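You operate a simulated robot arm through the tools that you are given. There is no shell and no other tool.

You run a simulated robot arm. Do the job below in one go: nothing can be reset, and whatever is moved stays where it is left.

TASK
Dry the paper in the paper drawer down to 40 %.
Fine: shut the drawer, set the dryer knob, wait for the DRY lamp, switch off.

Only the result counts: the job must be done as asked and must still hold three seconds after the hand-in. Knocking over, shifting, dropping, spilling or breaking anything else fails it.

THE ROBOT
A 6-joint arm with a two-finger gripper, fixed in place. Base frame: the origin is on the floor under the middle of its stand, x ahead of it, y to its left, z up. Lengths are in m, angles in degrees, forces in N, time in s.
With the tool pointing down near the work surface it reaches from about 0.44 to 0.64 m from the base axis. Its first joint turns from -66.0 to 66.0 degrees. Payload 2.45 kg.
The TCP is the grasp point between the finger pads, 0.03 m short of the fingertips. In the tool frame z runs along the fingers and y along their closing line. The gripper opens to 0.106 m; its body begins 0.079 m behind the TCP.
Orientation is that of the tool frame in the base frame, as [roll, pitch, yaw] about the fixed x, y, z axes, in that order (R = Rz(yaw) Ry(pitch) Rx(roll)). With the fingers straight down and closing along the base's y, the tool's x points along the base's -x, its y along +y and its z along -z.

THE INTERFACE
- The arm moves only by the tool apply_moves. Its argument "targets" is a list of rows, each an object of numbers (a shift or turn left out is 0, a gripper value left out holds the last): "tx", "ty", "tz": the shift along the base's x, y, z in m; "ax", "ay", "az": the turn, a rotation vector about the base's x, y, z in degrees. In form: [{"tx": .., "ty": .., "tz": .., "ax": .., "ay": .., "az": ..}, ...]. A call has 1 to 20 rows; each row shifts and turns the commanded pose from where the row before left it. "jaw" is the opening in per cent of the stroke, from 0 (shut) to 100 (fully open), set as the call begins (left out, the last holds). Rows are played at 5 a second. More than 0.05 m and 8.6 degrees between two rows, or a gripper value outside its range, and nothing of the call is played. Where a pose cannot be reached the arm comes as near as it can. A force on the tool above 40 N (or 10 N above the force at the start of the call, whichever is more), or a blocked arm, ends the call early, and 0.2 s more pass. The fingers move at their own pace (about 0.153 m/s each) and stop on an object; they squeeze with about 30 N. The grip force told is the motor's: it shows also when the fingers shut on nothing. Time passes only in rows, and 0.2 s behind the last, so rows that do not move let the fingers close. The reply holds the time, the measured pose of the TCP, the force on the tool along the base axes, the opening and the grip force, in the units named above and with some noise, with the torque about the TCP (base axes, N m) and any sound that the robot's microphone picked up.
- Cameras (640 x 400 px; columns grow to the right, rows downward): "scene" is fixed at [0.0783, 0.4285, 1.4229]; the picture's right is [-0.49, -0.87, 0.00], its down [-0.49, 0.27, -0.83] and it looks along [0.72, -0.40, -0.56] (base axes); focal length 214 px, centre (320, 200). "wrist" rides on the gripper at [0.076, -0.002, -0.106] in the tool frame; the picture's right is [0.02, 1.00, 0.00], its down [-0.78, 0.02, -0.62] and it looks along [-0.62, 0.01, 0.78] (tool axes); focal length 247 px, centre (320, 200). There is no depth. A picture from a camera that has moved, and an enlarged one, comes with that camera's place and axes in the base frame and with its lens. The place of the scene camera against the robot may be out by one fixed shift of up to 0.025 m in any direction.
- get_image(camera): a new picture of that camera. No time passes.
- zoom(camera, box): a new picture of the part [left, top, right, bottom] of that camera's present view, enlarged. No time passes.
- job_done(): hands the job in; it is judged then, once.

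Nothing tells you positions but the pictures and the camera data. Unless the task says otherwise, let go and move clear before handing in.

The tools are called after "Emit:" as a command line: name --argument value ..., lists and objects as JSON in quotes. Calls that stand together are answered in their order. apply_moves: Moves the arm, as the interface text tells. Its arguments: {"type":"object","properties":{"targets":{"type":"array","items":{"type":"object","properties":{"tx":{"type":"number"},"ty":{"type":"number"},"tz":{"type":"number"},"ax":{"type":"number"},"ay":{"type":"number"},"az":{"type":"number"}}}},"jaw":{"type":"number"}},"required":["targets"]} The other tools are called the same way: get_image (camera) takes a picture; zoom (camera, box) takes an enlarged picture of a part of a camera's view; job_done () hands the job in.

At the start:

```text
time: 0.0
ee_pos: [0.2833, 0.2847, 1.2651]
tcp_rot: [179.9, 0.3, -180.0]
ft_force: [0.2, 0.1, 0.5]
ft_torque: [0.01, 0.0, 0.0]
gripper_width: 0.1059
grasp_force: 0.2
```

scene: 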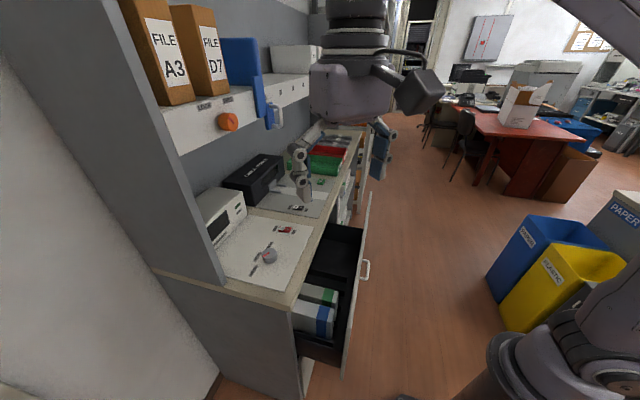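
wrist: 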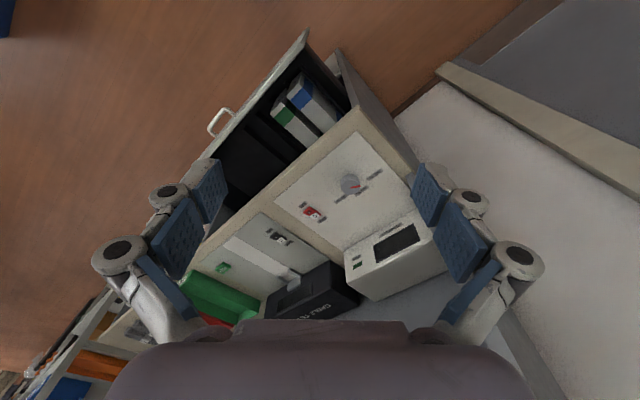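

I see a workbench with an open drawer holding paper reams, a panel with a grey knob and a red switch on top, and a white box with a display. I'll look closer before I move anything.

Emit:
zoom --camera "scene" --box '[190, 170, 350, 270]'

Emit:
zoom --camera "scene" --box '[220, 200, 400, 380]'

Emit:
zoom --camera "wrist" --box '[270, 120, 430, 220]'

Emit:
zoom --camera "wrist" --box '[190, 20, 450, 300]'

```text
4.00 times, centred on (270, 220) of scene
camera zoom: at [0.0783, 0.4285, 1.4229], right [-0.49, -0.87, 0.0], down [-0.49, 0.27, -0.83], along [0.72, -0.4, -0.56], focal length 858 px, centre (520, 120)
```

zoom: 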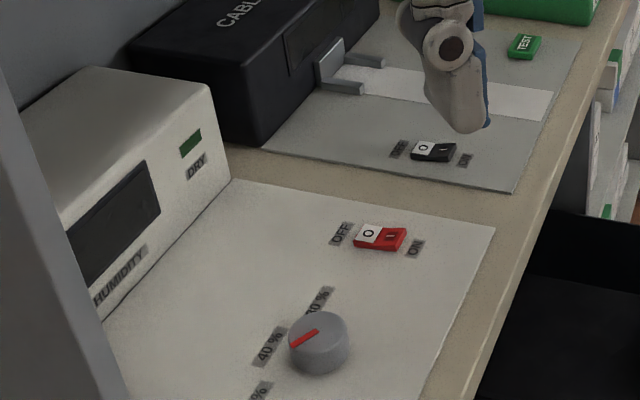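

```text
2.22 times, centred on (310, 290) of scene
camera zoom: at [0.0783, 0.4285, 1.4229], right [-0.49, -0.87, 0.0], down [-0.49, 0.27, -0.83], along [0.72, -0.4, -0.56], focal length 477 px, centre (342, 0)
```

zoom: 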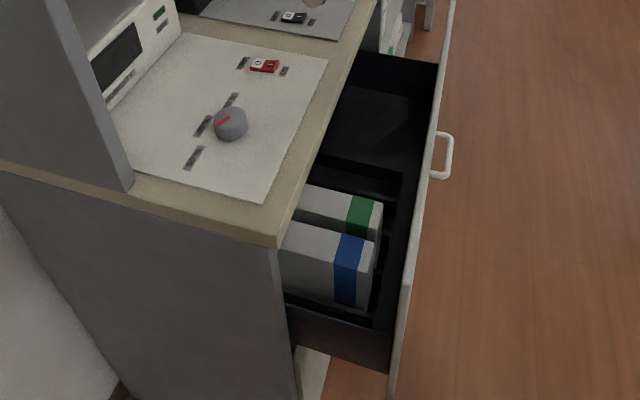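

```text
4.00 times, centred on (350, 170) of wrist
camera zoom: at [0.2078, 0.2832, 1.371], right [-0.02, 1.0, 0.0], down [0.78, 0.02, 0.62], along [0.62, 0.01, -0.78], focal length 988 px, centre (200, 320)
```

zoom: 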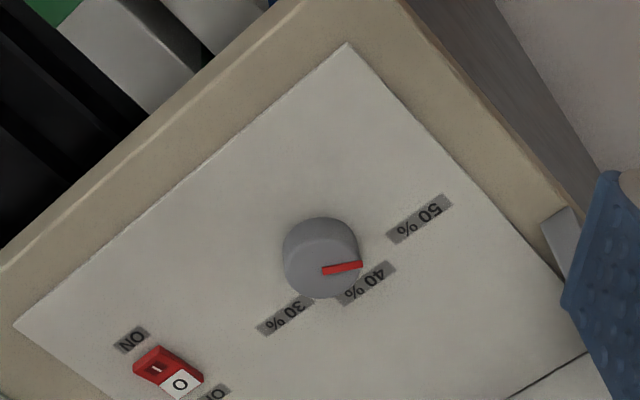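

```text
1.43 times, centred on (320, 160) of wrist
camera zoom: at [0.2078, 0.2832, 1.371], right [-0.02, 1.0, 0.0], down [0.78, 0.02, 0.62], along [0.62, 0.01, -0.78], focal length 353 px, centre (320, 257)
```

zoom: 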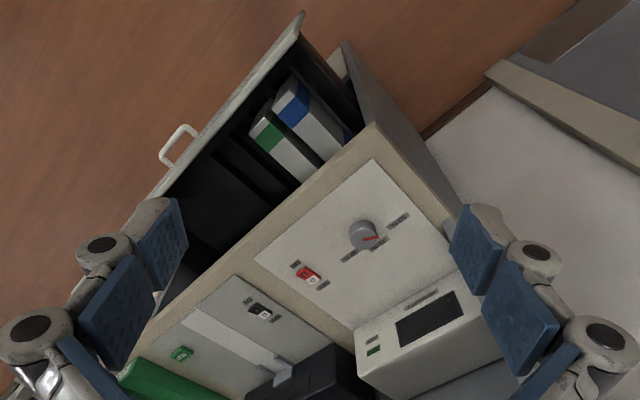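

The paper drawer stands open towards the arm, and the dryer knob looks set near 50 %. I'll check the shelf labels, the switches and the drawer contents before I plan.

Emit:
zoom --camera "scene" --box '[170, 70, 330, 170]'

Emit:
zoom --camera "scene" --box '[240, 215, 320, 265]'

Emit:
zoom --camera "scene" --box '[280, 270, 400, 390]'

Emit:
zoom --camera "scene" --box '[190, 180, 270, 230]'

Emit:
zoom --camera "wrist" --box '[200, 40, 360, 140]'

Emit:
zoom --camera "wrist" --box '[280, 180, 440, 280]'

```text
4.00 times, centred on (250, 120) of scene
camera zoom: at [0.0783, 0.4285, 1.4229], right [-0.49, -0.87, 0.0], down [-0.49, 0.27, -0.83], along [0.72, -0.4, -0.56], focal length 858 px, centre (600, 520)
```

zoom: 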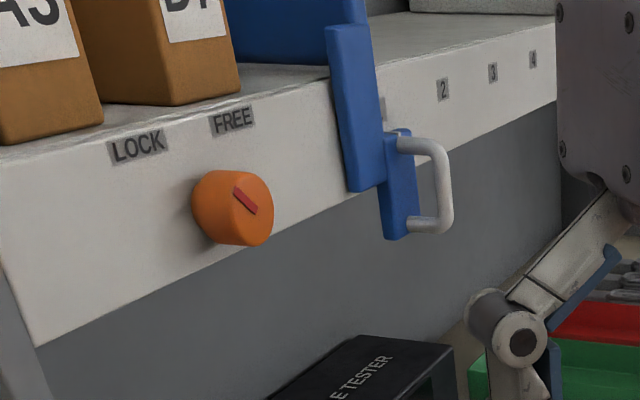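

```text
8.00 times, centred on (280, 240) of scene
camera zoom: at [0.0783, 0.4285, 1.4229], right [-0.49, -0.87, 0.0], down [-0.49, 0.27, -0.83], along [0.72, -0.4, -0.56], focal length 1716 px, centre (640, -120)
```

zoom: 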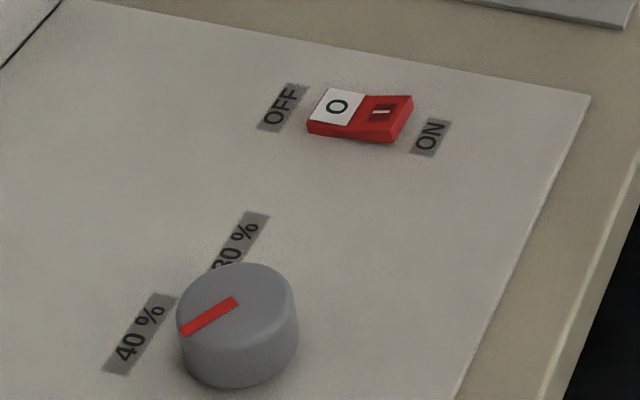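

```text
3.33 times, centred on (340, 330) of scene
camera zoom: at [0.0783, 0.4285, 1.4229], right [-0.49, -0.87, 0.0], down [-0.49, 0.27, -0.83], along [0.72, -0.4, -0.56], focal length 715 px, centre (253, -233)
```

zoom: 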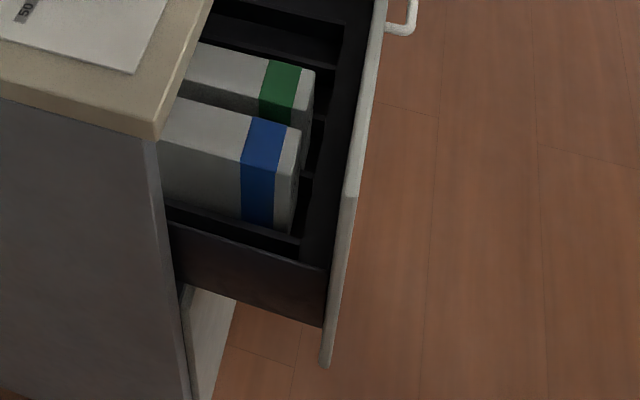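

```text
8.00 times, centred on (230, 205) of scene
camera zoom: at [0.0783, 0.4285, 1.4229], right [-0.49, -0.87, 0.0], down [-0.49, 0.27, -0.83], along [0.72, -0.4, -0.56], focal length 1716 px, centre (1040, 160)
```

zoom: 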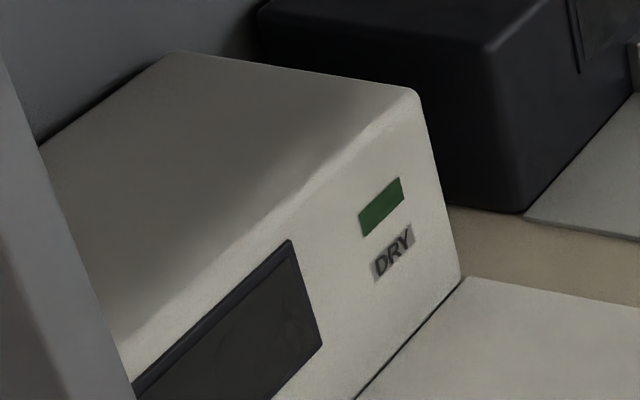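

```text
4.00 times, centred on (280, 90) of wrist
camera zoom: at [0.2078, 0.2832, 1.371], right [-0.02, 1.0, 0.0], down [0.78, 0.02, 0.62], along [0.62, 0.01, -0.78], focal length 988 px, centre (480, 640)
```

zoom: 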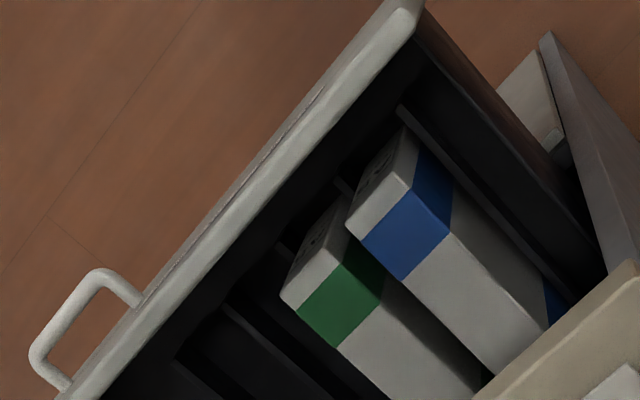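

```text
4.00 times, centred on (360, 230) of wrist
camera zoom: at [0.2078, 0.2832, 1.371], right [-0.02, 1.0, 0.0], down [0.78, 0.02, 0.62], along [0.62, 0.01, -0.78], focal length 988 px, centre (160, 80)
```

zoom: 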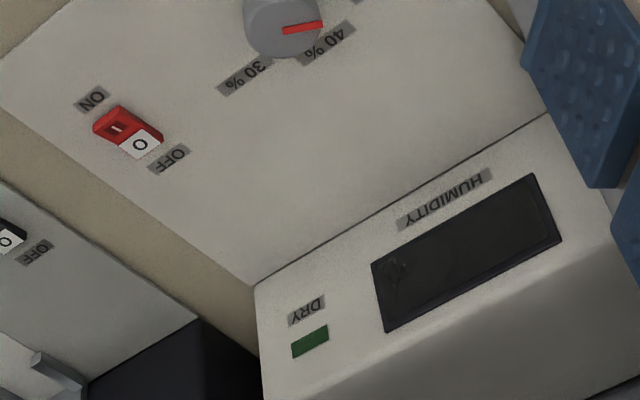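

The red switch is at OFF, the display is dark, and the knob points near 50 %. I put the handle at about (0.455, 0.02, 0.735) and the bench front at 45° to the base axes. I'll turn the tool to match the bench and move in front of the drawer, staying high, for a better look.

Emit:
apply_moves --targets '[{"tx": 0.014, "ty": -0.0285, "tz": -0.01, "az": 4.5}, {"tx": 0.014, "ty": -0.0285, "tz": -0.01, "az": 4.5}, {"tx": 0.014, "ty": -0.0285, "tz": -0.01, "az": 4.5}, {"tx": 0.014, "ty": -0.0285, "tz": -0.01, "az": 4.5}, {"tx": 0.014, "ty": -0.0285, "tz": -0.01, "az": 4.5}, {"tx": 0.014, "ty": -0.0285, "tz": -0.01, "az": 4.5}, {"tx": 0.014, "ty": -0.0285, "tz": -0.01, "az": 4.5}, {"tx": 0.014, "ty": -0.0285, "tz": -0.01, "az": 4.5}, {"tx": 0.014, "ty": -0.0285, "tz": -0.01, "az": 4.5}, {"tx": 0.014, "ty": -0.0285, "tz": -0.01, "az": 4.5}, {}]' --jaw 0

Emit:
get_image --camera "wrist"

Emit:
get_image --camera "scene"

```text
time: 2.4
ee_pos: [0.4239, -0.0012, 1.165]
tcp_rot: [179.9, 0.3, -134.9]
ft_force: [0.2, -0.2, -0.1]
ft_torque: [0.0, -0.02, 0.05]
gripper_width: 0.0003
grasp_force: 28.3
```

```text
taken
camera wrist: at [0.3719, -0.0562, 1.2711], right [-0.72, 0.69, 0.0], down [0.54, 0.56, 0.62], along [0.43, 0.45, -0.78], focal length 247 px, centre (320, 200)
```

wrist: 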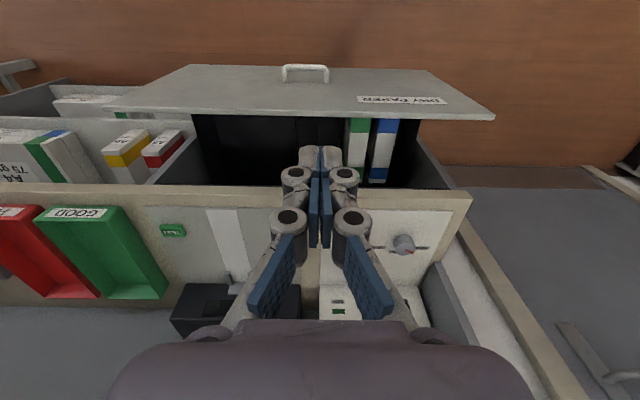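

```text
taken
```

scene: 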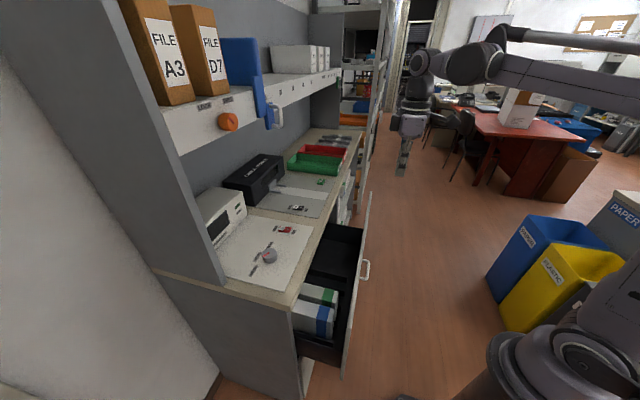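

The view now lines up with the bench: the drawer front is labelled "DRY PAPER", with the handle in its middle. I'll zoom in to place the handle and the panel edge precisely.

Emit:
zoom --camera "wrist" --box '[220, 40, 420, 165]'

Emit:
zoom --camera "wrist" --box '[90, 50, 510, 300]'

Emit:
zoom --camera "wrist" --box '[320, 170, 500, 340]'

```text
3.20 times, centred on (320, 102) of wrist
camera zoom: at [0.3719, -0.0562, 1.2711], right [-0.72, 0.69, 0.0], down [0.54, 0.56, 0.62], along [0.43, 0.45, -0.78], focal length 790 px, centre (320, 512)
```

zoom: 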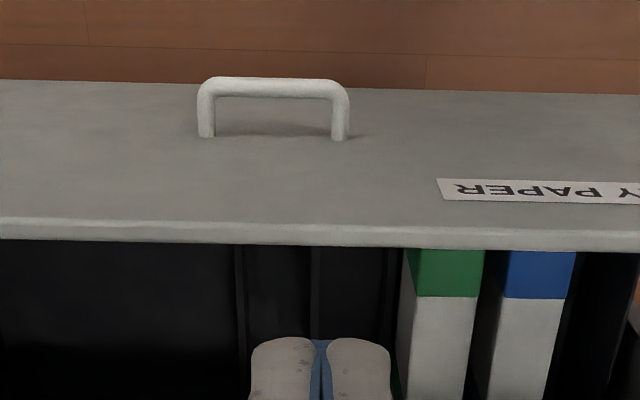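

```text
1.52 times, centred on (300, 175) of wrist
camera zoom: at [0.3719, -0.0562, 1.2711], right [-0.72, 0.69, 0.0], down [0.54, 0.56, 0.62], along [0.43, 0.45, -0.78], focal length 376 px, centre (350, 238)
```

zoom: 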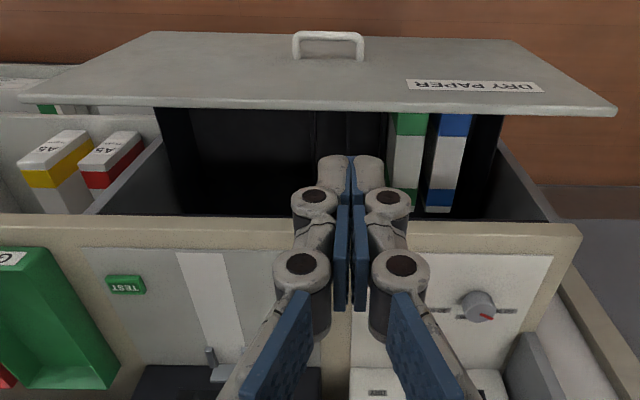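

```text
2.35 times, centred on (410, 255) of wrist
camera zoom: at [0.3719, -0.0562, 1.2711], right [-0.72, 0.69, 0.0], down [0.54, 0.56, 0.62], along [0.43, 0.45, -0.78], focal length 581 px, centre (108, 71)
```

zoom: 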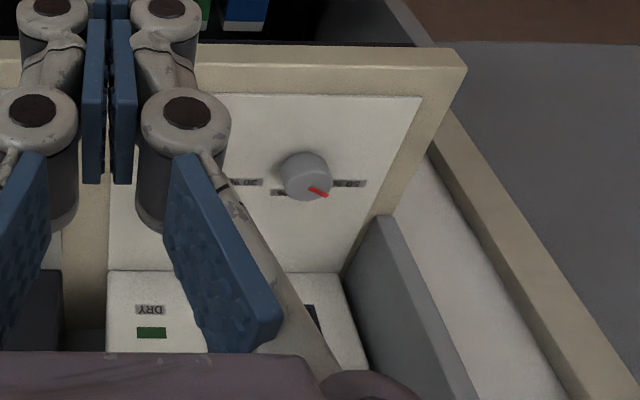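

I make the drawer front about 0.36 m from the base axis along the bench normal, its top edge at about z = 0.87 and the handle at about z = 0.70. It has roughly 0.15 m to travel. I'll tilt the closed fingers 30° towards the panel and come down in front of it in stages.

Emit:
apply_moves --targets '[{"tx": 0.00825, "ty": -0.0153, "tz": -0.0275, "ax": 3.536, "ay": -3.536}, {"tx": 0.00825, "ty": -0.0153, "tz": -0.0275, "ax": 3.536, "ay": -3.536}, {"tx": 0.00825, "ty": -0.0153, "tz": -0.0275, "ax": 3.536, "ay": -3.536}, {"tx": 0.00825, "ty": -0.0153, "tz": -0.0275, "ax": 3.536, "ay": -3.536}, {"tx": 0.00825, "ty": -0.0153, "tz": -0.0275, "ax": 3.536, "ay": -3.536}, {"tx": 0.00825, "ty": -0.0153, "tz": -0.0275, "ax": 3.536, "ay": -3.536}, {}]' --jaw 0

Emit:
get_image --camera "wrist"

Emit:
get_image --camera "scene"

```text
time: 4.0
ee_pos: [0.4726, -0.0924, 0.9993]
tcp_rot: [-180.0, 30.3, -134.9]
ft_force: [-0.1, 0.1, -0.1]
ft_torque: [-0.02, 0.01, 0.01]
gripper_width: 0.0002
grasp_force: 28.9
```

```text
taken
camera wrist: at [0.3902, -0.1782, 1.0535], right [-0.72, 0.69, -0.01], down [0.24, 0.27, 0.93], along [0.65, 0.67, -0.36], focal length 247 px, centre (320, 200)
```

wrist: 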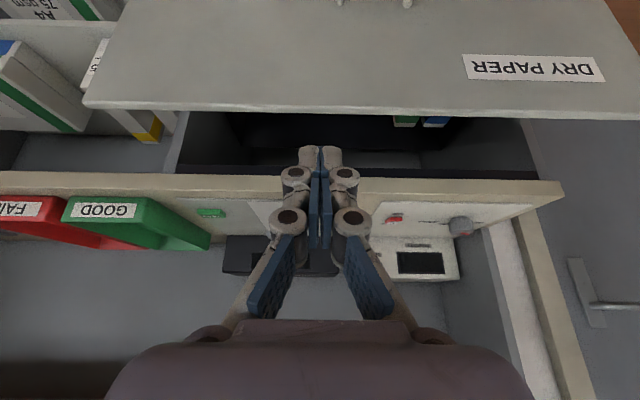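

```text
taken
```

scene: 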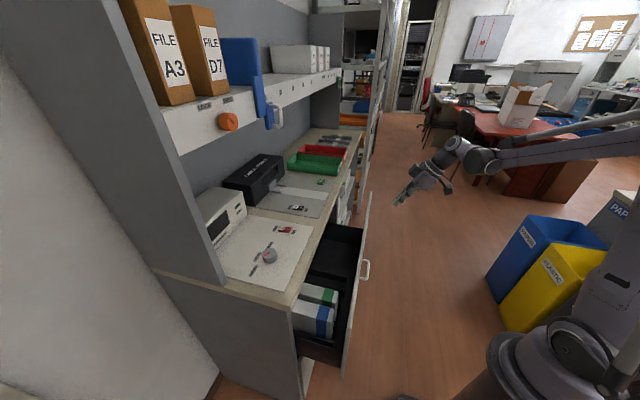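

The reach is fine so far, and this view agrees with the panel top at about z = 0.87. I'll lower straight down in front of the panel.

Emit:
apply_moves --targets '[{"tz": -0.025}, {"tz": -0.025}, {"tz": -0.025}, {"tz": -0.025}, {"tz": -0.025}, {"tz": -0.025}, {"tz": -0.025}, {}]' --jaw 0

Emit:
get_image --camera "wrist"

Emit:
get_image --camera "scene"

```text
time: 5.8
ee_pos: [0.4731, -0.0913, 0.8248]
tcp_rot: [-180.0, 30.2, -135.0]
ft_force: [0.2, -0.2, 0.8]
ft_torque: [-0.01, 0.02, 0.0]
gripper_width: 0.0001
grasp_force: 28.7
```

```text
taken
camera wrist: at [0.3911, -0.1767, 0.878], right [-0.72, 0.69, -0.01], down [0.25, 0.27, 0.93], along [0.65, 0.67, -0.36], focal length 247 px, centre (320, 200)
```

wrist: 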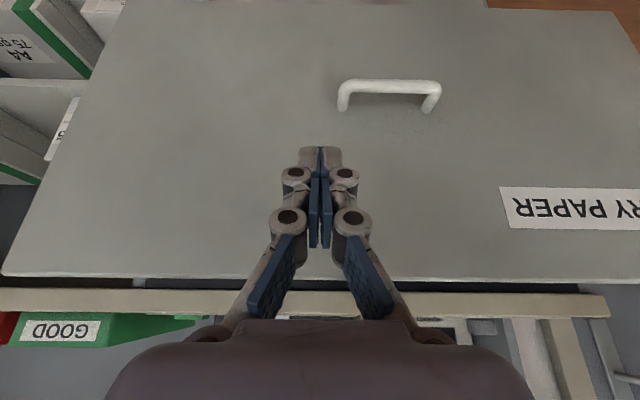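

```text
taken
```

scene: 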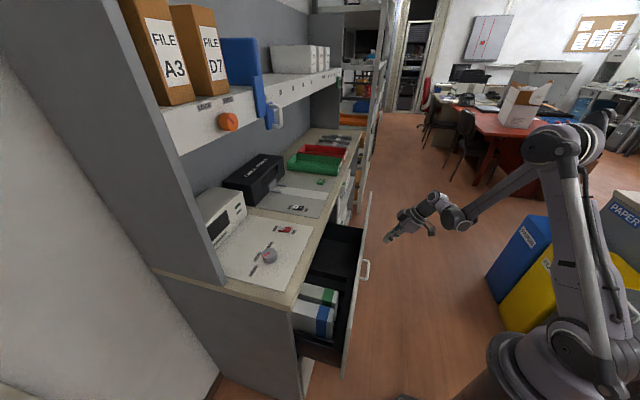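

The fingertips are in front of the panel, to the right of the handle, with about 6 cm to go. I'll push along the bench normal (+x +y) gently.

Emit:
apply_moves --targets '[{"tx": 0.0106, "ty": 0.0106}, {"tx": 0.0106, "ty": 0.0106}, {"tx": 0.0106, "ty": 0.0106}, {"tx": 0.0106, "ty": 0.0106}, {"tx": 0.0071, "ty": 0.0071}, {"tx": 0.0071, "ty": 0.0071}, {"tx": 0.0071, "ty": 0.0071}, {"tx": 0.0071, "ty": 0.0071}, {"tx": 0.0071, "ty": 0.0071}, {"tx": 0.0071, "ty": 0.0071}]' --jaw 0

Emit:
get_image --camera "wrist"

Emit:
get_image --camera "scene"

```text
time: 8.0
ee_pos: [0.5584, -0.0061, 0.8252]
tcp_rot: [180.0, 30.2, -135.0]
ft_force: [-0.5, -0.4, 0.7]
ft_torque: [0.0, -0.02, -0.01]
gripper_width: 0.0002
grasp_force: 28.4
```

```text
taken
camera wrist: at [0.4752, -0.0922, 0.8784], right [-0.72, 0.69, -0.01], down [0.25, 0.27, 0.93], along [0.65, 0.67, -0.36], focal length 247 px, centre (320, 200)
```

wrist: 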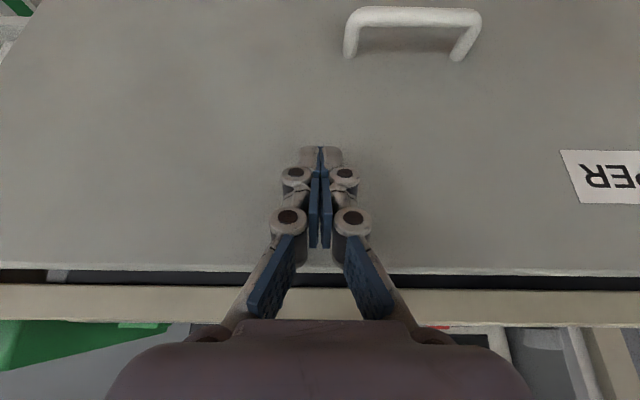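

```text
taken
```

scene: 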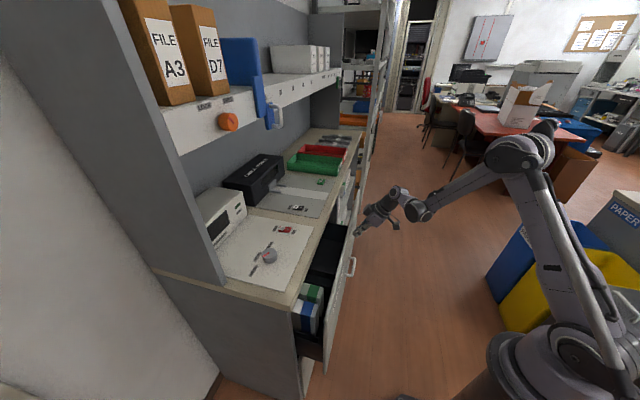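

The drawer is sliding in with almost no force. I'll keep pushing in small steps until it stops.

Emit:
apply_moves --targets '[{"tx": 0.0071, "ty": 0.0071}, {"tx": 0.0071, "ty": 0.0071}, {"tx": 0.0071, "ty": 0.0071}, {"tx": 0.0071, "ty": 0.0071}, {"tx": 0.0071, "ty": 0.0071}, {"tx": 0.0071, "ty": 0.0071}, {"tx": 0.0035, "ty": 0.0035}, {"tx": 0.0035, "ty": 0.0035}]' --jaw 0

Emit:
get_image --camera "wrist"

Emit:
zoom --camera "scene" --box '[270, 210, 430, 370]'

```text
time: 9.8
ee_pos: [0.6079, 0.0436, 0.8248]
tcp_rot: [180.0, 30.2, -134.9]
ft_force: [0.0, -0.1, 0.7]
ft_torque: [0.01, 0.0, -0.01]
gripper_width: 0.0001
grasp_force: 28.4
```

```text
taken
camera wrist: at [0.5251, -0.0429, 0.878], right [-0.72, 0.69, -0.01], down [0.25, 0.27, 0.93], along [0.65, 0.67, -0.36], focal length 247 px, centre (320, 200)
```

wrist: 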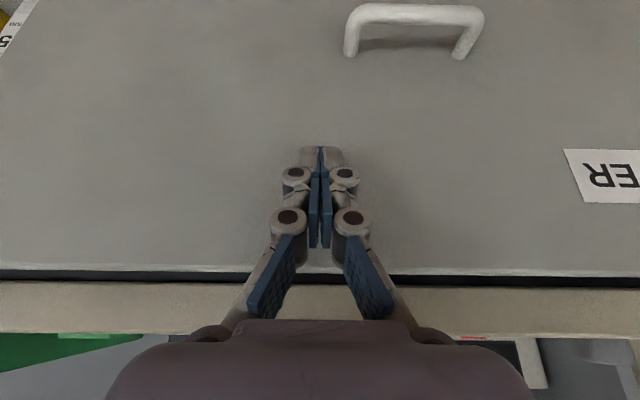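

```text
2.50 times, centred on (350, 290) of scene
camera zoom: at [0.0783, 0.4285, 1.4229], right [-0.49, -0.87, 0.0], down [-0.49, 0.27, -0.83], along [0.72, -0.4, -0.56], focal length 536 px, centre (245, -25)
```

zoom: 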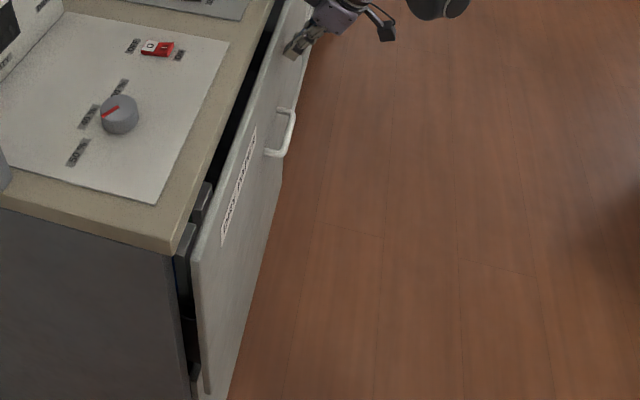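

A gap of a few centimetres is left. I'll keep pushing in smaller steps until I feel the end stop.

Emit:
apply_moves --targets '[{"tx": 0.0035, "ty": 0.0035}, {"tx": 0.0035, "ty": 0.0035}, {"tx": 0.0035, "ty": 0.0035}, {"tx": 0.0035, "ty": 0.0035}, {"tx": 0.0035, "ty": 0.0035}, {"tx": 0.0035, "ty": 0.0035}, {"tx": 0.0035, "ty": 0.0035}, {"tx": 0.0035, "ty": 0.0035}]' --jaw 0

Emit:
get_image --camera "wrist"

Emit:
zoom --camera "scene" --box '[270, 210, 430, 370]'

```text
time: 11.4
ee_pos: [0.6255, 0.0608, 0.824]
tcp_rot: [179.7, 29.5, -135.2]
ft_force: [-3.6, -2.7, 0.9]
ft_torque: [0.0, 0.06, 0.02]
gripper_width: 0.006
grasp_force: 27.7
stopped in row 7: the force on the tool passed its limit at 47 N (the readings are from after the stop); the commanded pose is now the measured one
```

```text
taken
camera wrist: at [0.5451, -0.0239, 0.8791], right [-0.72, 0.69, -0.01], down [0.26, 0.27, 0.93], along [0.64, 0.67, -0.38], focal length 247 px, centre (320, 200)
```

wrist: 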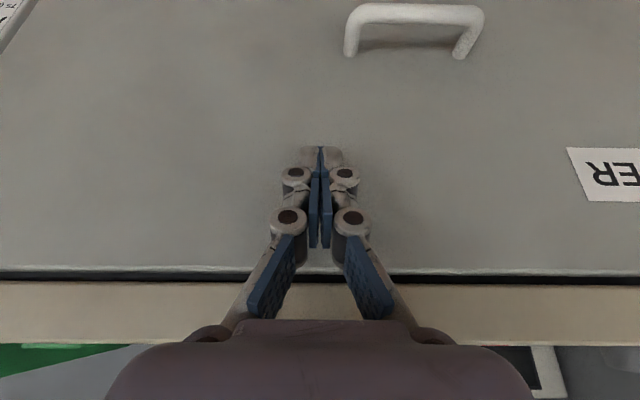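

```text
2.50 times, centred on (350, 290) of scene
camera zoom: at [0.0782, 0.4284, 1.4229], right [-0.49, -0.87, 0.0], down [-0.49, 0.27, -0.83], along [0.72, -0.4, -0.56], focal length 536 px, centre (245, -25)
```

zoom: 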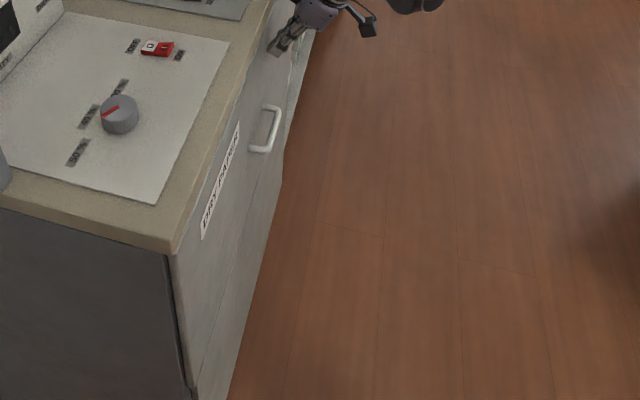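

The drawer hit its stop at 47 N and its front is now flush with the bench edge. I'll back off and check that it stays shut.

Emit:
apply_moves --targets '[{"tx": -0.0106, "ty": -0.0106}, {"tx": -0.0106, "ty": -0.0106}, {"tx": -0.0106, "ty": -0.0106}, {"tx": -0.0106, "ty": -0.0106}, {"tx": -0.0106, "ty": -0.0106}, {"tx": -0.0106, "ty": -0.0106}, {}]' --jaw 0

Emit:
get_image --camera "wrist"

Emit:
zoom --camera "scene" --box '[260, 200, 380, 380]'

```text
time: 13.0
ee_pos: [0.5632, -0.0005, 0.8251]
tcp_rot: [179.8, 29.6, -135.1]
ft_force: [0.8, -0.1, 0.0]
ft_torque: [-0.01, 0.03, 0.02]
gripper_width: 0.0
grasp_force: 29.1
```

```text
taken
camera wrist: at [0.4816, -0.0868, 0.879], right [-0.72, 0.69, -0.01], down [0.26, 0.27, 0.93], along [0.65, 0.67, -0.38], focal length 247 px, centre (320, 200)
```

wrist: 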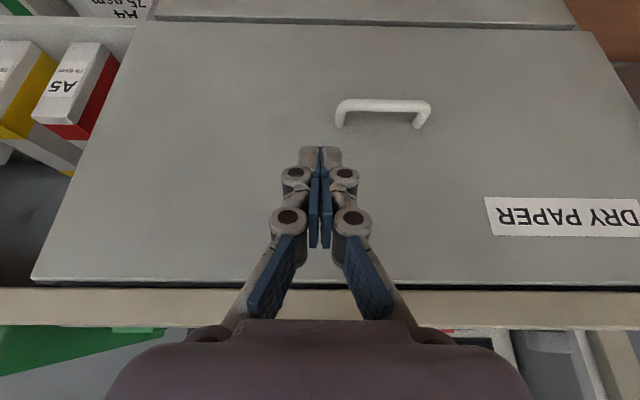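

```text
2.22 times, centred on (320, 290) of scene
camera zoom: at [0.0783, 0.4285, 1.4229], right [-0.49, -0.87, 0.0], down [-0.49, 0.27, -0.83], along [0.72, -0.4, -0.56], focal length 477 px, centre (320, 0)
```

zoom: 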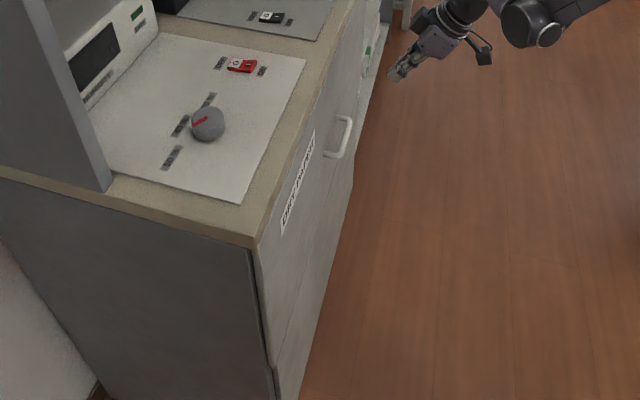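

The drawer stayed shut. I'll check the gap along the panel's edges, then retreat upwards and go over the dryer panel.

Emit:
zoom --camera "wrist" --box '[0, 200, 200, 325]'

Emit:
zoom --camera "scene" --box '[290, 260, 350, 350]'

Emit:
zoom --camera "wrist" --box '[440, 240, 640, 400]'

```text
3.20 times, centred on (100, 262) of wrist
camera zoom: at [0.4816, -0.0868, 0.879], right [-0.72, 0.69, -0.01], down [0.26, 0.27, 0.93], along [0.65, 0.67, -0.38], focal length 790 px, centre (1024, 0)
```

zoom: 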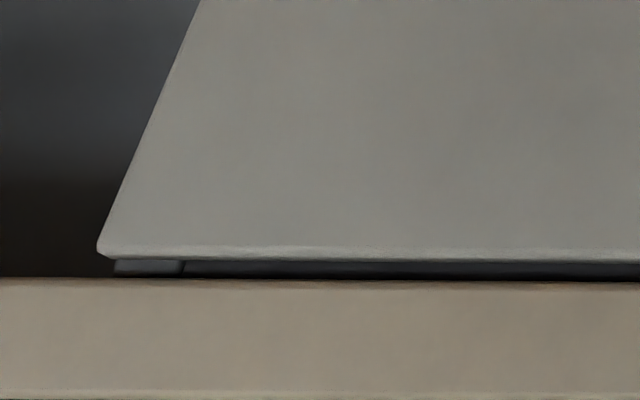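

```text
4.44 times, centred on (320, 305) of scene
camera zoom: at [0.0783, 0.4285, 1.4229], right [-0.49, -0.87, 0.0], down [-0.49, 0.27, -0.83], along [0.72, -0.4, -0.56], focal length 953 px, centre (320, -267)
```

zoom: 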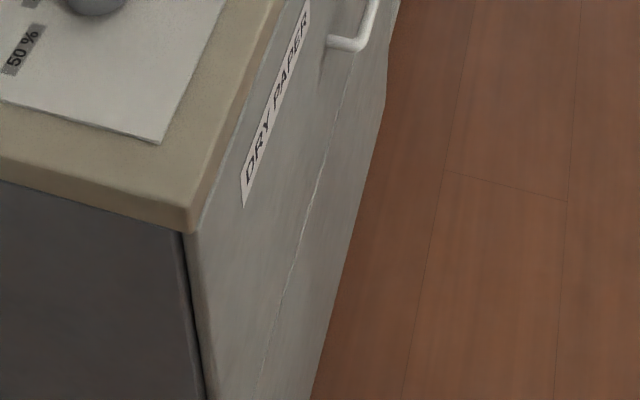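

```text
2.50 times, centred on (540, 320) of wrist
camera zoom: at [0.4816, -0.0868, 0.879], right [-0.72, 0.69, -0.01], down [0.26, 0.27, 0.93], along [0.65, 0.67, -0.38], focal length 617 px, centre (-230, -100)
```

zoom: 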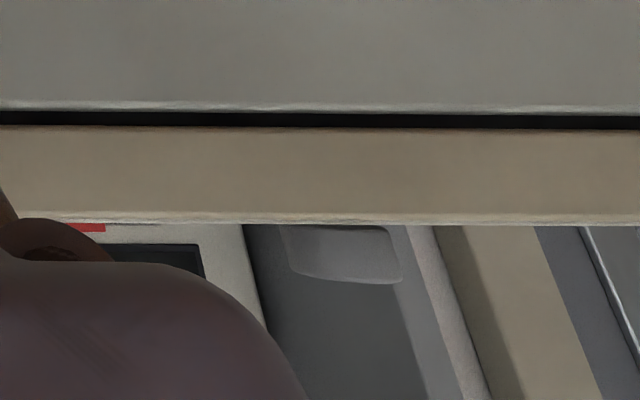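

The drawer front sits flush, with only normal reveal gaps. I'll raise the arm clear and look at the dryer panel and the shelf above it before I reach in.

Emit:
apply_moves --targets '[{"tz": 0.035, "tx": -0.007, "ty": -0.007}, {"tz": 0.035, "tx": -0.007, "ty": -0.007}, {"tz": 0.035, "tx": -0.007, "ty": 0.0}, {"tz": 0.035, "tx": -0.007, "ty": 0.007}, {"tz": 0.035, "tx": -0.007, "ty": 0.02}, {"tz": 0.035, "tx": -0.007, "ty": 0.03}, {"tz": 0.035, "tx": -0.007, "ty": 0.03}, {"tz": 0.035, "tx": -0.007, "ty": 0.03}, {"tz": 0.035, "tx": -0.007, "ty": 0.03}, {}]' --jaw 0

Emit:
get_image --camera "wrist"

Emit:
get_image --camera "scene"

```text
time: 15.2
ee_pos: [0.4999, 0.132, 1.1396]
tcp_rot: [179.7, 29.6, -135.1]
ft_force: [1.0, 0.5, 0.0]
ft_torque: [-0.02, -0.01, -0.01]
gripper_width: 0.0
grasp_force: 28.9
```

```text
taken
camera wrist: at [0.4193, 0.0464, 1.195], right [-0.72, 0.69, -0.01], down [0.26, 0.27, 0.93], along [0.65, 0.67, -0.38], focal length 247 px, centre (320, 200)
```

wrist: 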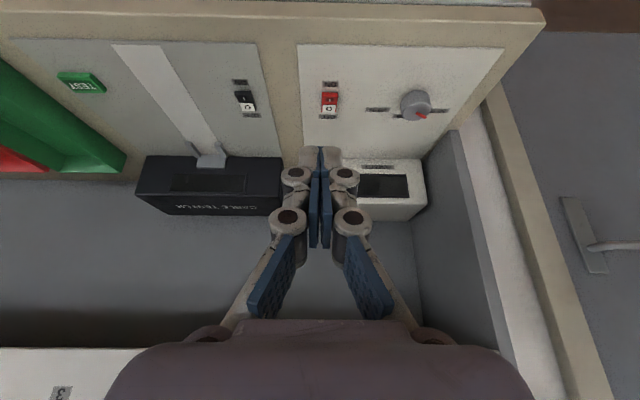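

```text
taken
```

scene: 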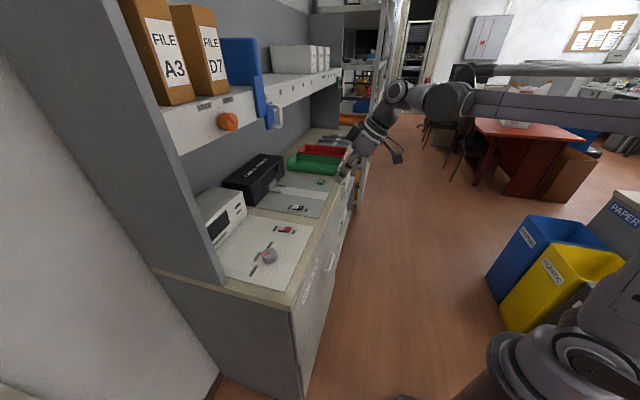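

The shelf front edge is at about z = 1.26 and roughly 0.12 m behind the knob, so there is room for a vertical tool. I'll straighten the tool over the dryer panel and take close views of the knob and switch.

Emit:
apply_moves --targets '[{"ty": 0.0263, "tz": -0.0067, "ax": -3.49, "ay": 3.49}, {"ty": 0.0263, "tz": -0.0067, "ax": -3.49, "ay": 3.49}, {"ty": 0.0263, "tz": -0.0067, "ax": -3.49, "ay": 3.49}, {"ty": 0.0263, "tz": -0.0067, "ax": -3.49, "ay": 3.49}, {"ty": 0.0263, "tz": -0.0067, "ax": -3.49, "ay": 3.49}, {"ty": 0.0263, "tz": -0.0067, "ax": -3.49, "ay": 3.49}, {}]' --jaw 100

Emit:
get_image --camera "wrist"

Emit:
zoom --camera "wrist" --box '[220, 0, 460, 150]'

Emit:
get_image --camera "scene"

```text
time: 16.8
ee_pos: [0.5001, 0.2894, 1.0982]
tcp_rot: [179.9, -0.1, -135.1]
ft_force: [0.2, 0.0, -0.4]
ft_torque: [0.02, -0.01, -0.01]
gripper_width: 0.106
grasp_force: 0.0
```

```text
taken
camera wrist: at [0.4492, 0.2347, 1.2061], right [-0.72, 0.69, 0.0], down [0.55, 0.56, 0.62], along [0.43, 0.45, -0.78], focal length 247 px, centre (320, 200)
```

wrist: 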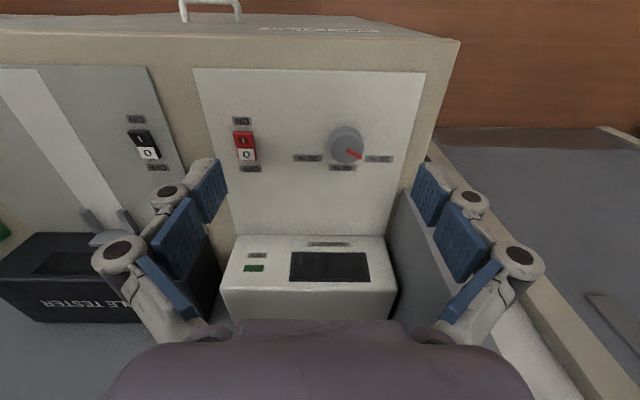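

```text
2.67 times, centred on (340, 75) of wrist
camera zoom: at [0.4492, 0.2347, 1.2061], right [-0.72, 0.69, 0.0], down [0.55, 0.56, 0.62], along [0.43, 0.45, -0.78], focal length 659 px, centre (267, 533)
```

zoom: 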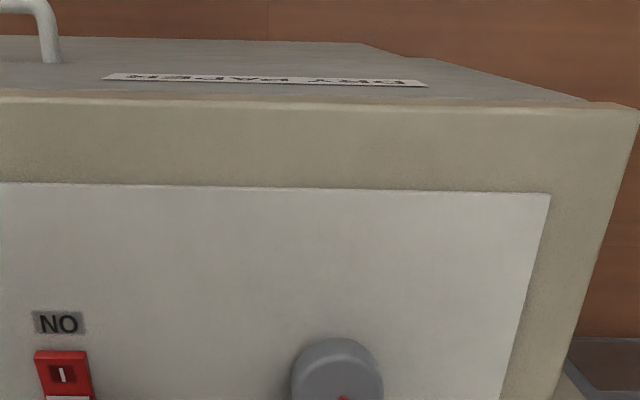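

```text
taken
```

scene: 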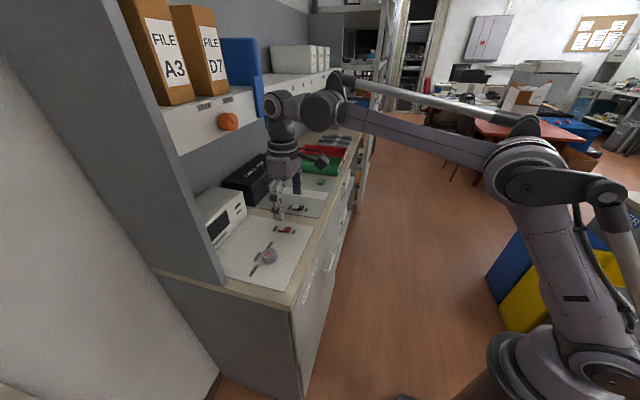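

I now have a clear vertical view of the dryer panel. I'll zoom in on the knob, its labels and the switch.

Emit:
zoom --camera "wrist" --box '[270, 100, 430, 200]'

Emit:
zoom --camera "wrist" --box '[200, 100, 300, 190]'

Emit:
zoom --camera "wrist" --box '[180, 50, 460, 300]'

```text
4.00 times, centred on (350, 150) of wrist
camera zoom: at [0.4492, 0.2347, 1.2061], right [-0.72, 0.69, 0.0], down [0.55, 0.56, 0.62], along [0.43, 0.45, -0.78], focal length 988 px, centre (200, 400)
```

zoom: 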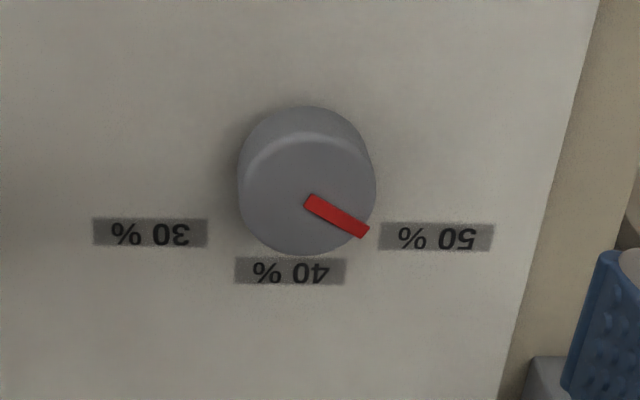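

```text
4.44 times, centred on (250, 145) of wrist
camera zoom: at [0.4492, 0.2347, 1.2061], right [-0.72, 0.69, 0.0], down [0.55, 0.56, 0.62], along [0.43, 0.45, -0.78], focal length 1098 px, centre (631, 444)
```

zoom: 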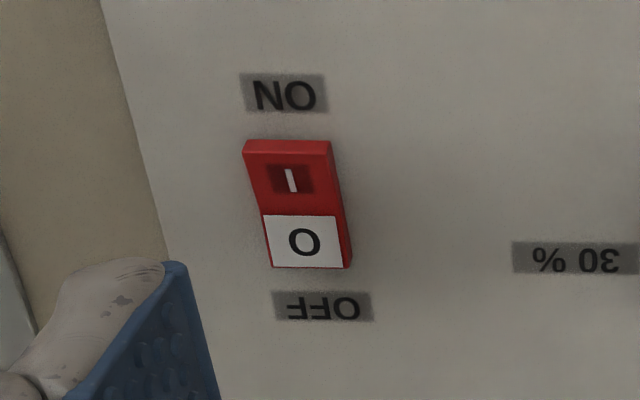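

```text
1.60 times, centred on (320, 175) of wrist
camera zoom: at [0.4492, 0.2347, 1.2061], right [-0.72, 0.69, 0.0], down [0.55, 0.56, 0.62], along [0.43, 0.45, -0.78], focal length 395 px, centre (320, 240)
```

zoom: 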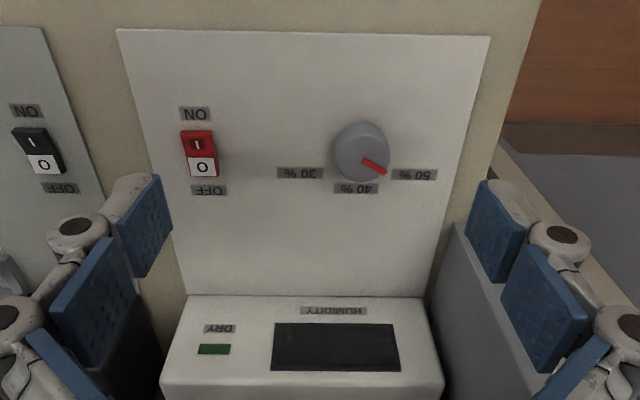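

The pointer sits at 50 %, which is 60° counter-clockwise of 40 % seen from above. I put the knob axis at about (0.522, 0.359), with the plate at z ≈ 0.905 and the knob top at ≈ 0.926. I'll hover over it with the tool pre-turned +30° and the jaw partly closed.

Emit:
apply_moves --targets '[{"tx": 0.0054, "ty": 0.0174, "tz": -0.0245, "az": 7.5}, {"tx": 0.0054, "ty": 0.0174, "tz": -0.0245, "az": 7.5}, {"tx": 0.0054, "ty": 0.0174, "tz": -0.0245, "az": 7.5}, {"tx": 0.0054, "ty": 0.0174, "tz": -0.0245, "az": 7.5}, {}]' --jaw 60

Emit:
get_image --camera "wrist"

Emit:
get_image --camera "scene"

```text
time: 18.0
ee_pos: [0.5223, 0.3608, 0.9999]
tcp_rot: [179.7, -0.1, -105.0]
ft_force: [0.5, -0.3, 0.1]
ft_torque: [0.0, 0.0, -0.03]
gripper_width: 0.0635
grasp_force: 0.1
```

```text
taken
camera wrist: at [0.5057, 0.285, 1.1073], right [-0.97, 0.24, 0.0], down [0.19, 0.76, 0.62], along [0.15, 0.6, -0.78], focal length 247 px, centre (320, 200)
```

wrist: 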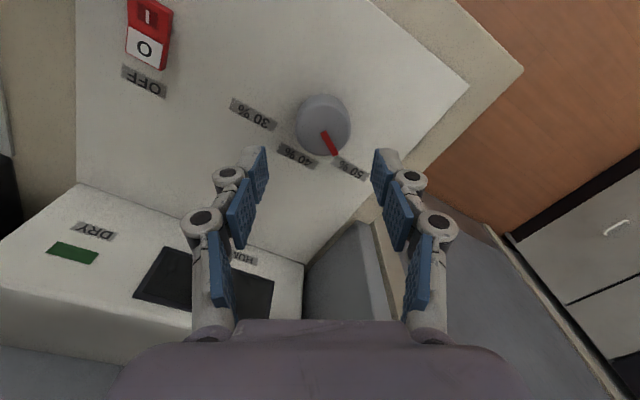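

```text
taken
```

scene: 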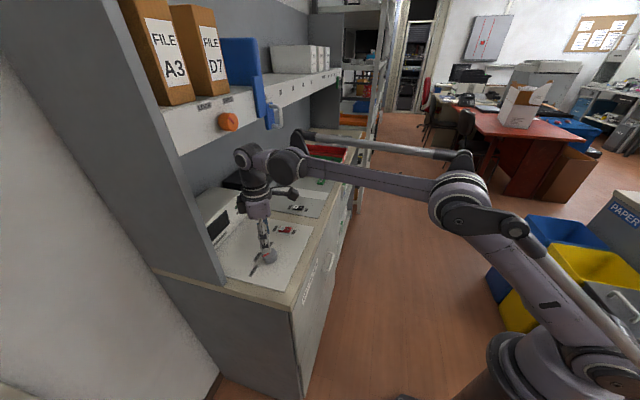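

The knob sits almost directly under the TCP. I'll zoom once more to fine-tune the centring before descending.

Emit:
zoom --camera "wrist" --box '[220, 80, 420, 205]'

```text
3.20 times, centred on (320, 142) of wrist
camera zoom: at [0.5057, 0.285, 1.1073], right [-0.97, 0.24, 0.0], down [0.19, 0.76, 0.62], along [0.15, 0.6, -0.78], focal length 790 px, centre (320, 384)
```

zoom: 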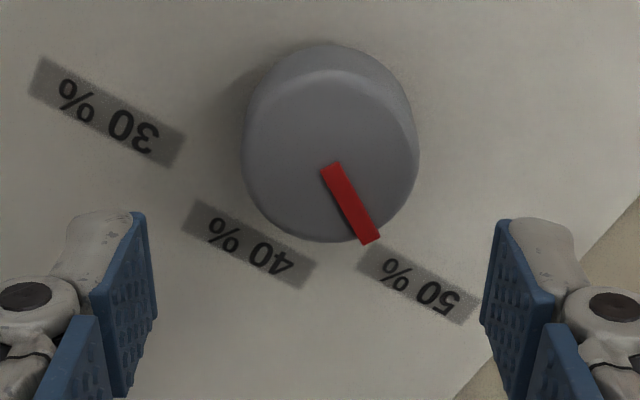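

The knob is about 42 mm wide and the TCP is within 3 mm of its axis. I'll centre and lower so the fingertips stop just above the plate.

Emit:
apply_moves --targets '[{"tx": -0.0008, "ty": -0.0028, "tz": -0.012}, {"tz": -0.012}, {"tz": -0.012}, {"tz": -0.012}, {"tz": -0.011}, {}]' --jaw 60

Emit:
get_image --camera "wrist"

Emit:
zoom --camera "scene" --box '[200, 190, 340, 290]'

```text
time: 19.4
ee_pos: [0.5211, 0.356, 0.9414]
tcp_rot: [179.8, -0.1, -105.0]
ft_force: [-0.4, 0.4, 0.6]
ft_torque: [-0.02, -0.02, 0.0]
gripper_width: 0.0639
grasp_force: 0.0
```

```text
taken
camera wrist: at [0.5046, 0.2818, 1.0485], right [-0.97, 0.24, 0.0], down [0.19, 0.76, 0.62], along [0.15, 0.6, -0.78], focal length 247 px, centre (320, 200)
```

wrist: 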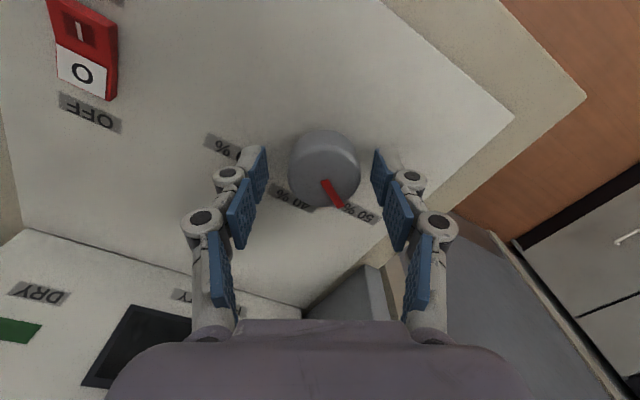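

```text
4.00 times, centred on (270, 240) of scene
camera zoom: at [0.0783, 0.4285, 1.4229], right [-0.49, -0.87, 0.0], down [-0.49, 0.27, -0.83], along [0.72, -0.4, -0.56], focal length 858 px, centre (520, 40)
```

zoom: 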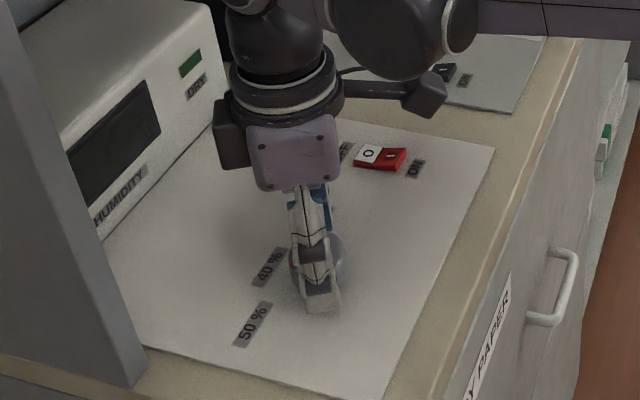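

The knob is between the pads, about 3 mm off along the tool's x. I'll correct that, go 3 mm lower, then close on it.

Emit:
apply_moves --targets '[{"tx": -0.0008, "ty": -0.0024, "tz": -0.003}, {}]' --jaw 60

Emit:
zoom --camera "wrist" --box '[220, 105, 420, 230]'

```text
time: 20.0
ee_pos: [0.52, 0.3533, 0.9394]
tcp_rot: [179.8, -0.1, -105.1]
ft_force: [0.0, -0.2, 0.4]
ft_torque: [0.01, 0.01, -0.03]
gripper_width: 0.0634
grasp_force: 0.1
```

```text
3.20 times, centred on (320, 168) of wrist
camera zoom: at [0.5038, 0.2792, 1.0456], right [-0.97, 0.24, 0.0], down [0.19, 0.76, 0.62], along [0.15, 0.6, -0.78], focal length 790 px, centre (320, 304)
```

zoom: 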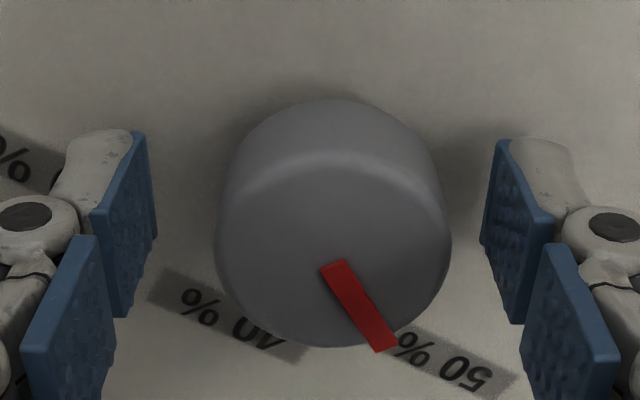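

The pads look a few millimetres short of the knob axis, so I'll shift 3 mm back in and then close gently on the knob.

Emit:
apply_moves --targets '[{"tx": 0.0007, "ty": 0.003}, {}]' --jaw 60

Emit:
apply_moves --targets '[{}, {}, {}]' --jaw 30

Emit:
zoom --camera "wrist" --box '[220, 105, 420, 230]'

```text
time: 20.6
ee_pos: [0.5215, 0.3579, 0.939]
tcp_rot: [179.8, -0.2, -105.1]
ft_force: [-0.1, 0.2, 0.5]
ft_torque: [-0.01, -0.01, -0.02]
gripper_width: 0.0637
grasp_force: 0.0
```

```text
time: 21.4
ee_pos: [0.5195, 0.3576, 0.9407]
tcp_rot: [179.6, -0.1, -105.0]
ft_force: [-16.6, 1.0, 2.5]
ft_torque: [-0.23, 0.48, -0.03]
gripper_width: 0.0409
grasp_force: 45.5
```

```text
3.20 times, centred on (320, 168) of wrist
camera zoom: at [0.5032, 0.2832, 1.0459], right [-0.97, 0.24, 0.01], down [0.19, 0.76, 0.62], along [0.14, 0.6, -0.78], focal length 790 px, centre (320, 304)
```

zoom: 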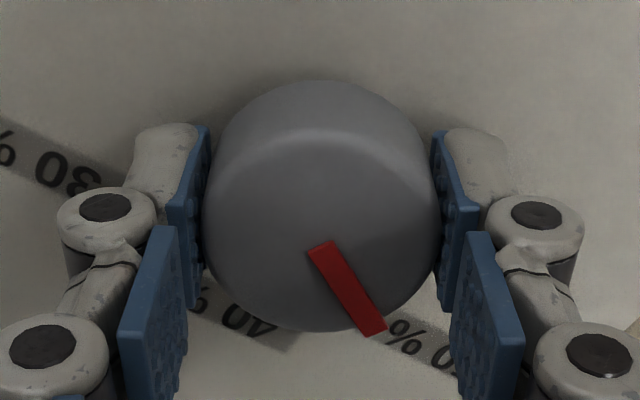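

I have a firm grip on the knob at 41 mm, with some side load because I was about 2 mm off in x. I'll relieve that first, then start turning clockwise.

Emit:
apply_moves --targets '[{"tx": -0.002, "ty": 0.0004}, {}]' --jaw 30

Emit:
apply_moves --targets '[{"az": -5}, {"az": -5}, {"az": -5}, {}]' --jaw 30

Emit:
zoom --camera "wrist" --box '[220, 105, 420, 230]'

```text
time: 22.0
ee_pos: [0.5194, 0.3584, 0.9389]
tcp_rot: [179.9, 0.0, -105.0]
ft_force: [-6.4, 3.0, 7.1]
ft_torque: [0.03, 0.3, -0.01]
gripper_width: 0.0405
grasp_force: 45.0
```

```text
time: 23.0
ee_pos: [0.5188, 0.3576, 0.9389]
tcp_rot: [179.9, 0.0, -120.1]
ft_force: [-0.4, 8.7, 12.3]
ft_torque: [0.08, 0.07, 0.01]
gripper_width: 0.0406
grasp_force: 45.1
```

```text
3.20 times, centred on (320, 168) of wrist
camera zoom: at [0.4839, 0.2902, 1.0456], right [-0.88, 0.48, 0.0], down [0.38, 0.68, 0.62], along [0.3, 0.55, -0.78], focal length 790 px, centre (320, 304)
```

zoom: 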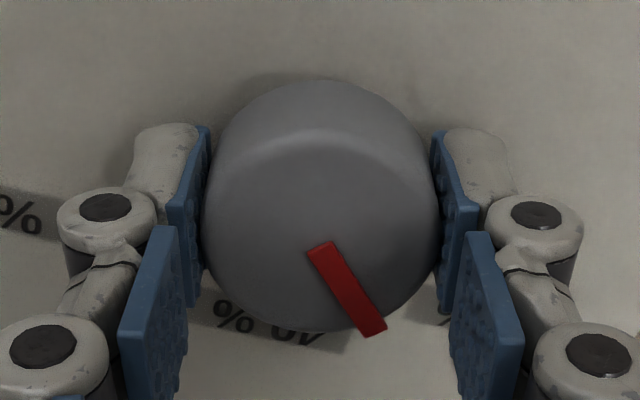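

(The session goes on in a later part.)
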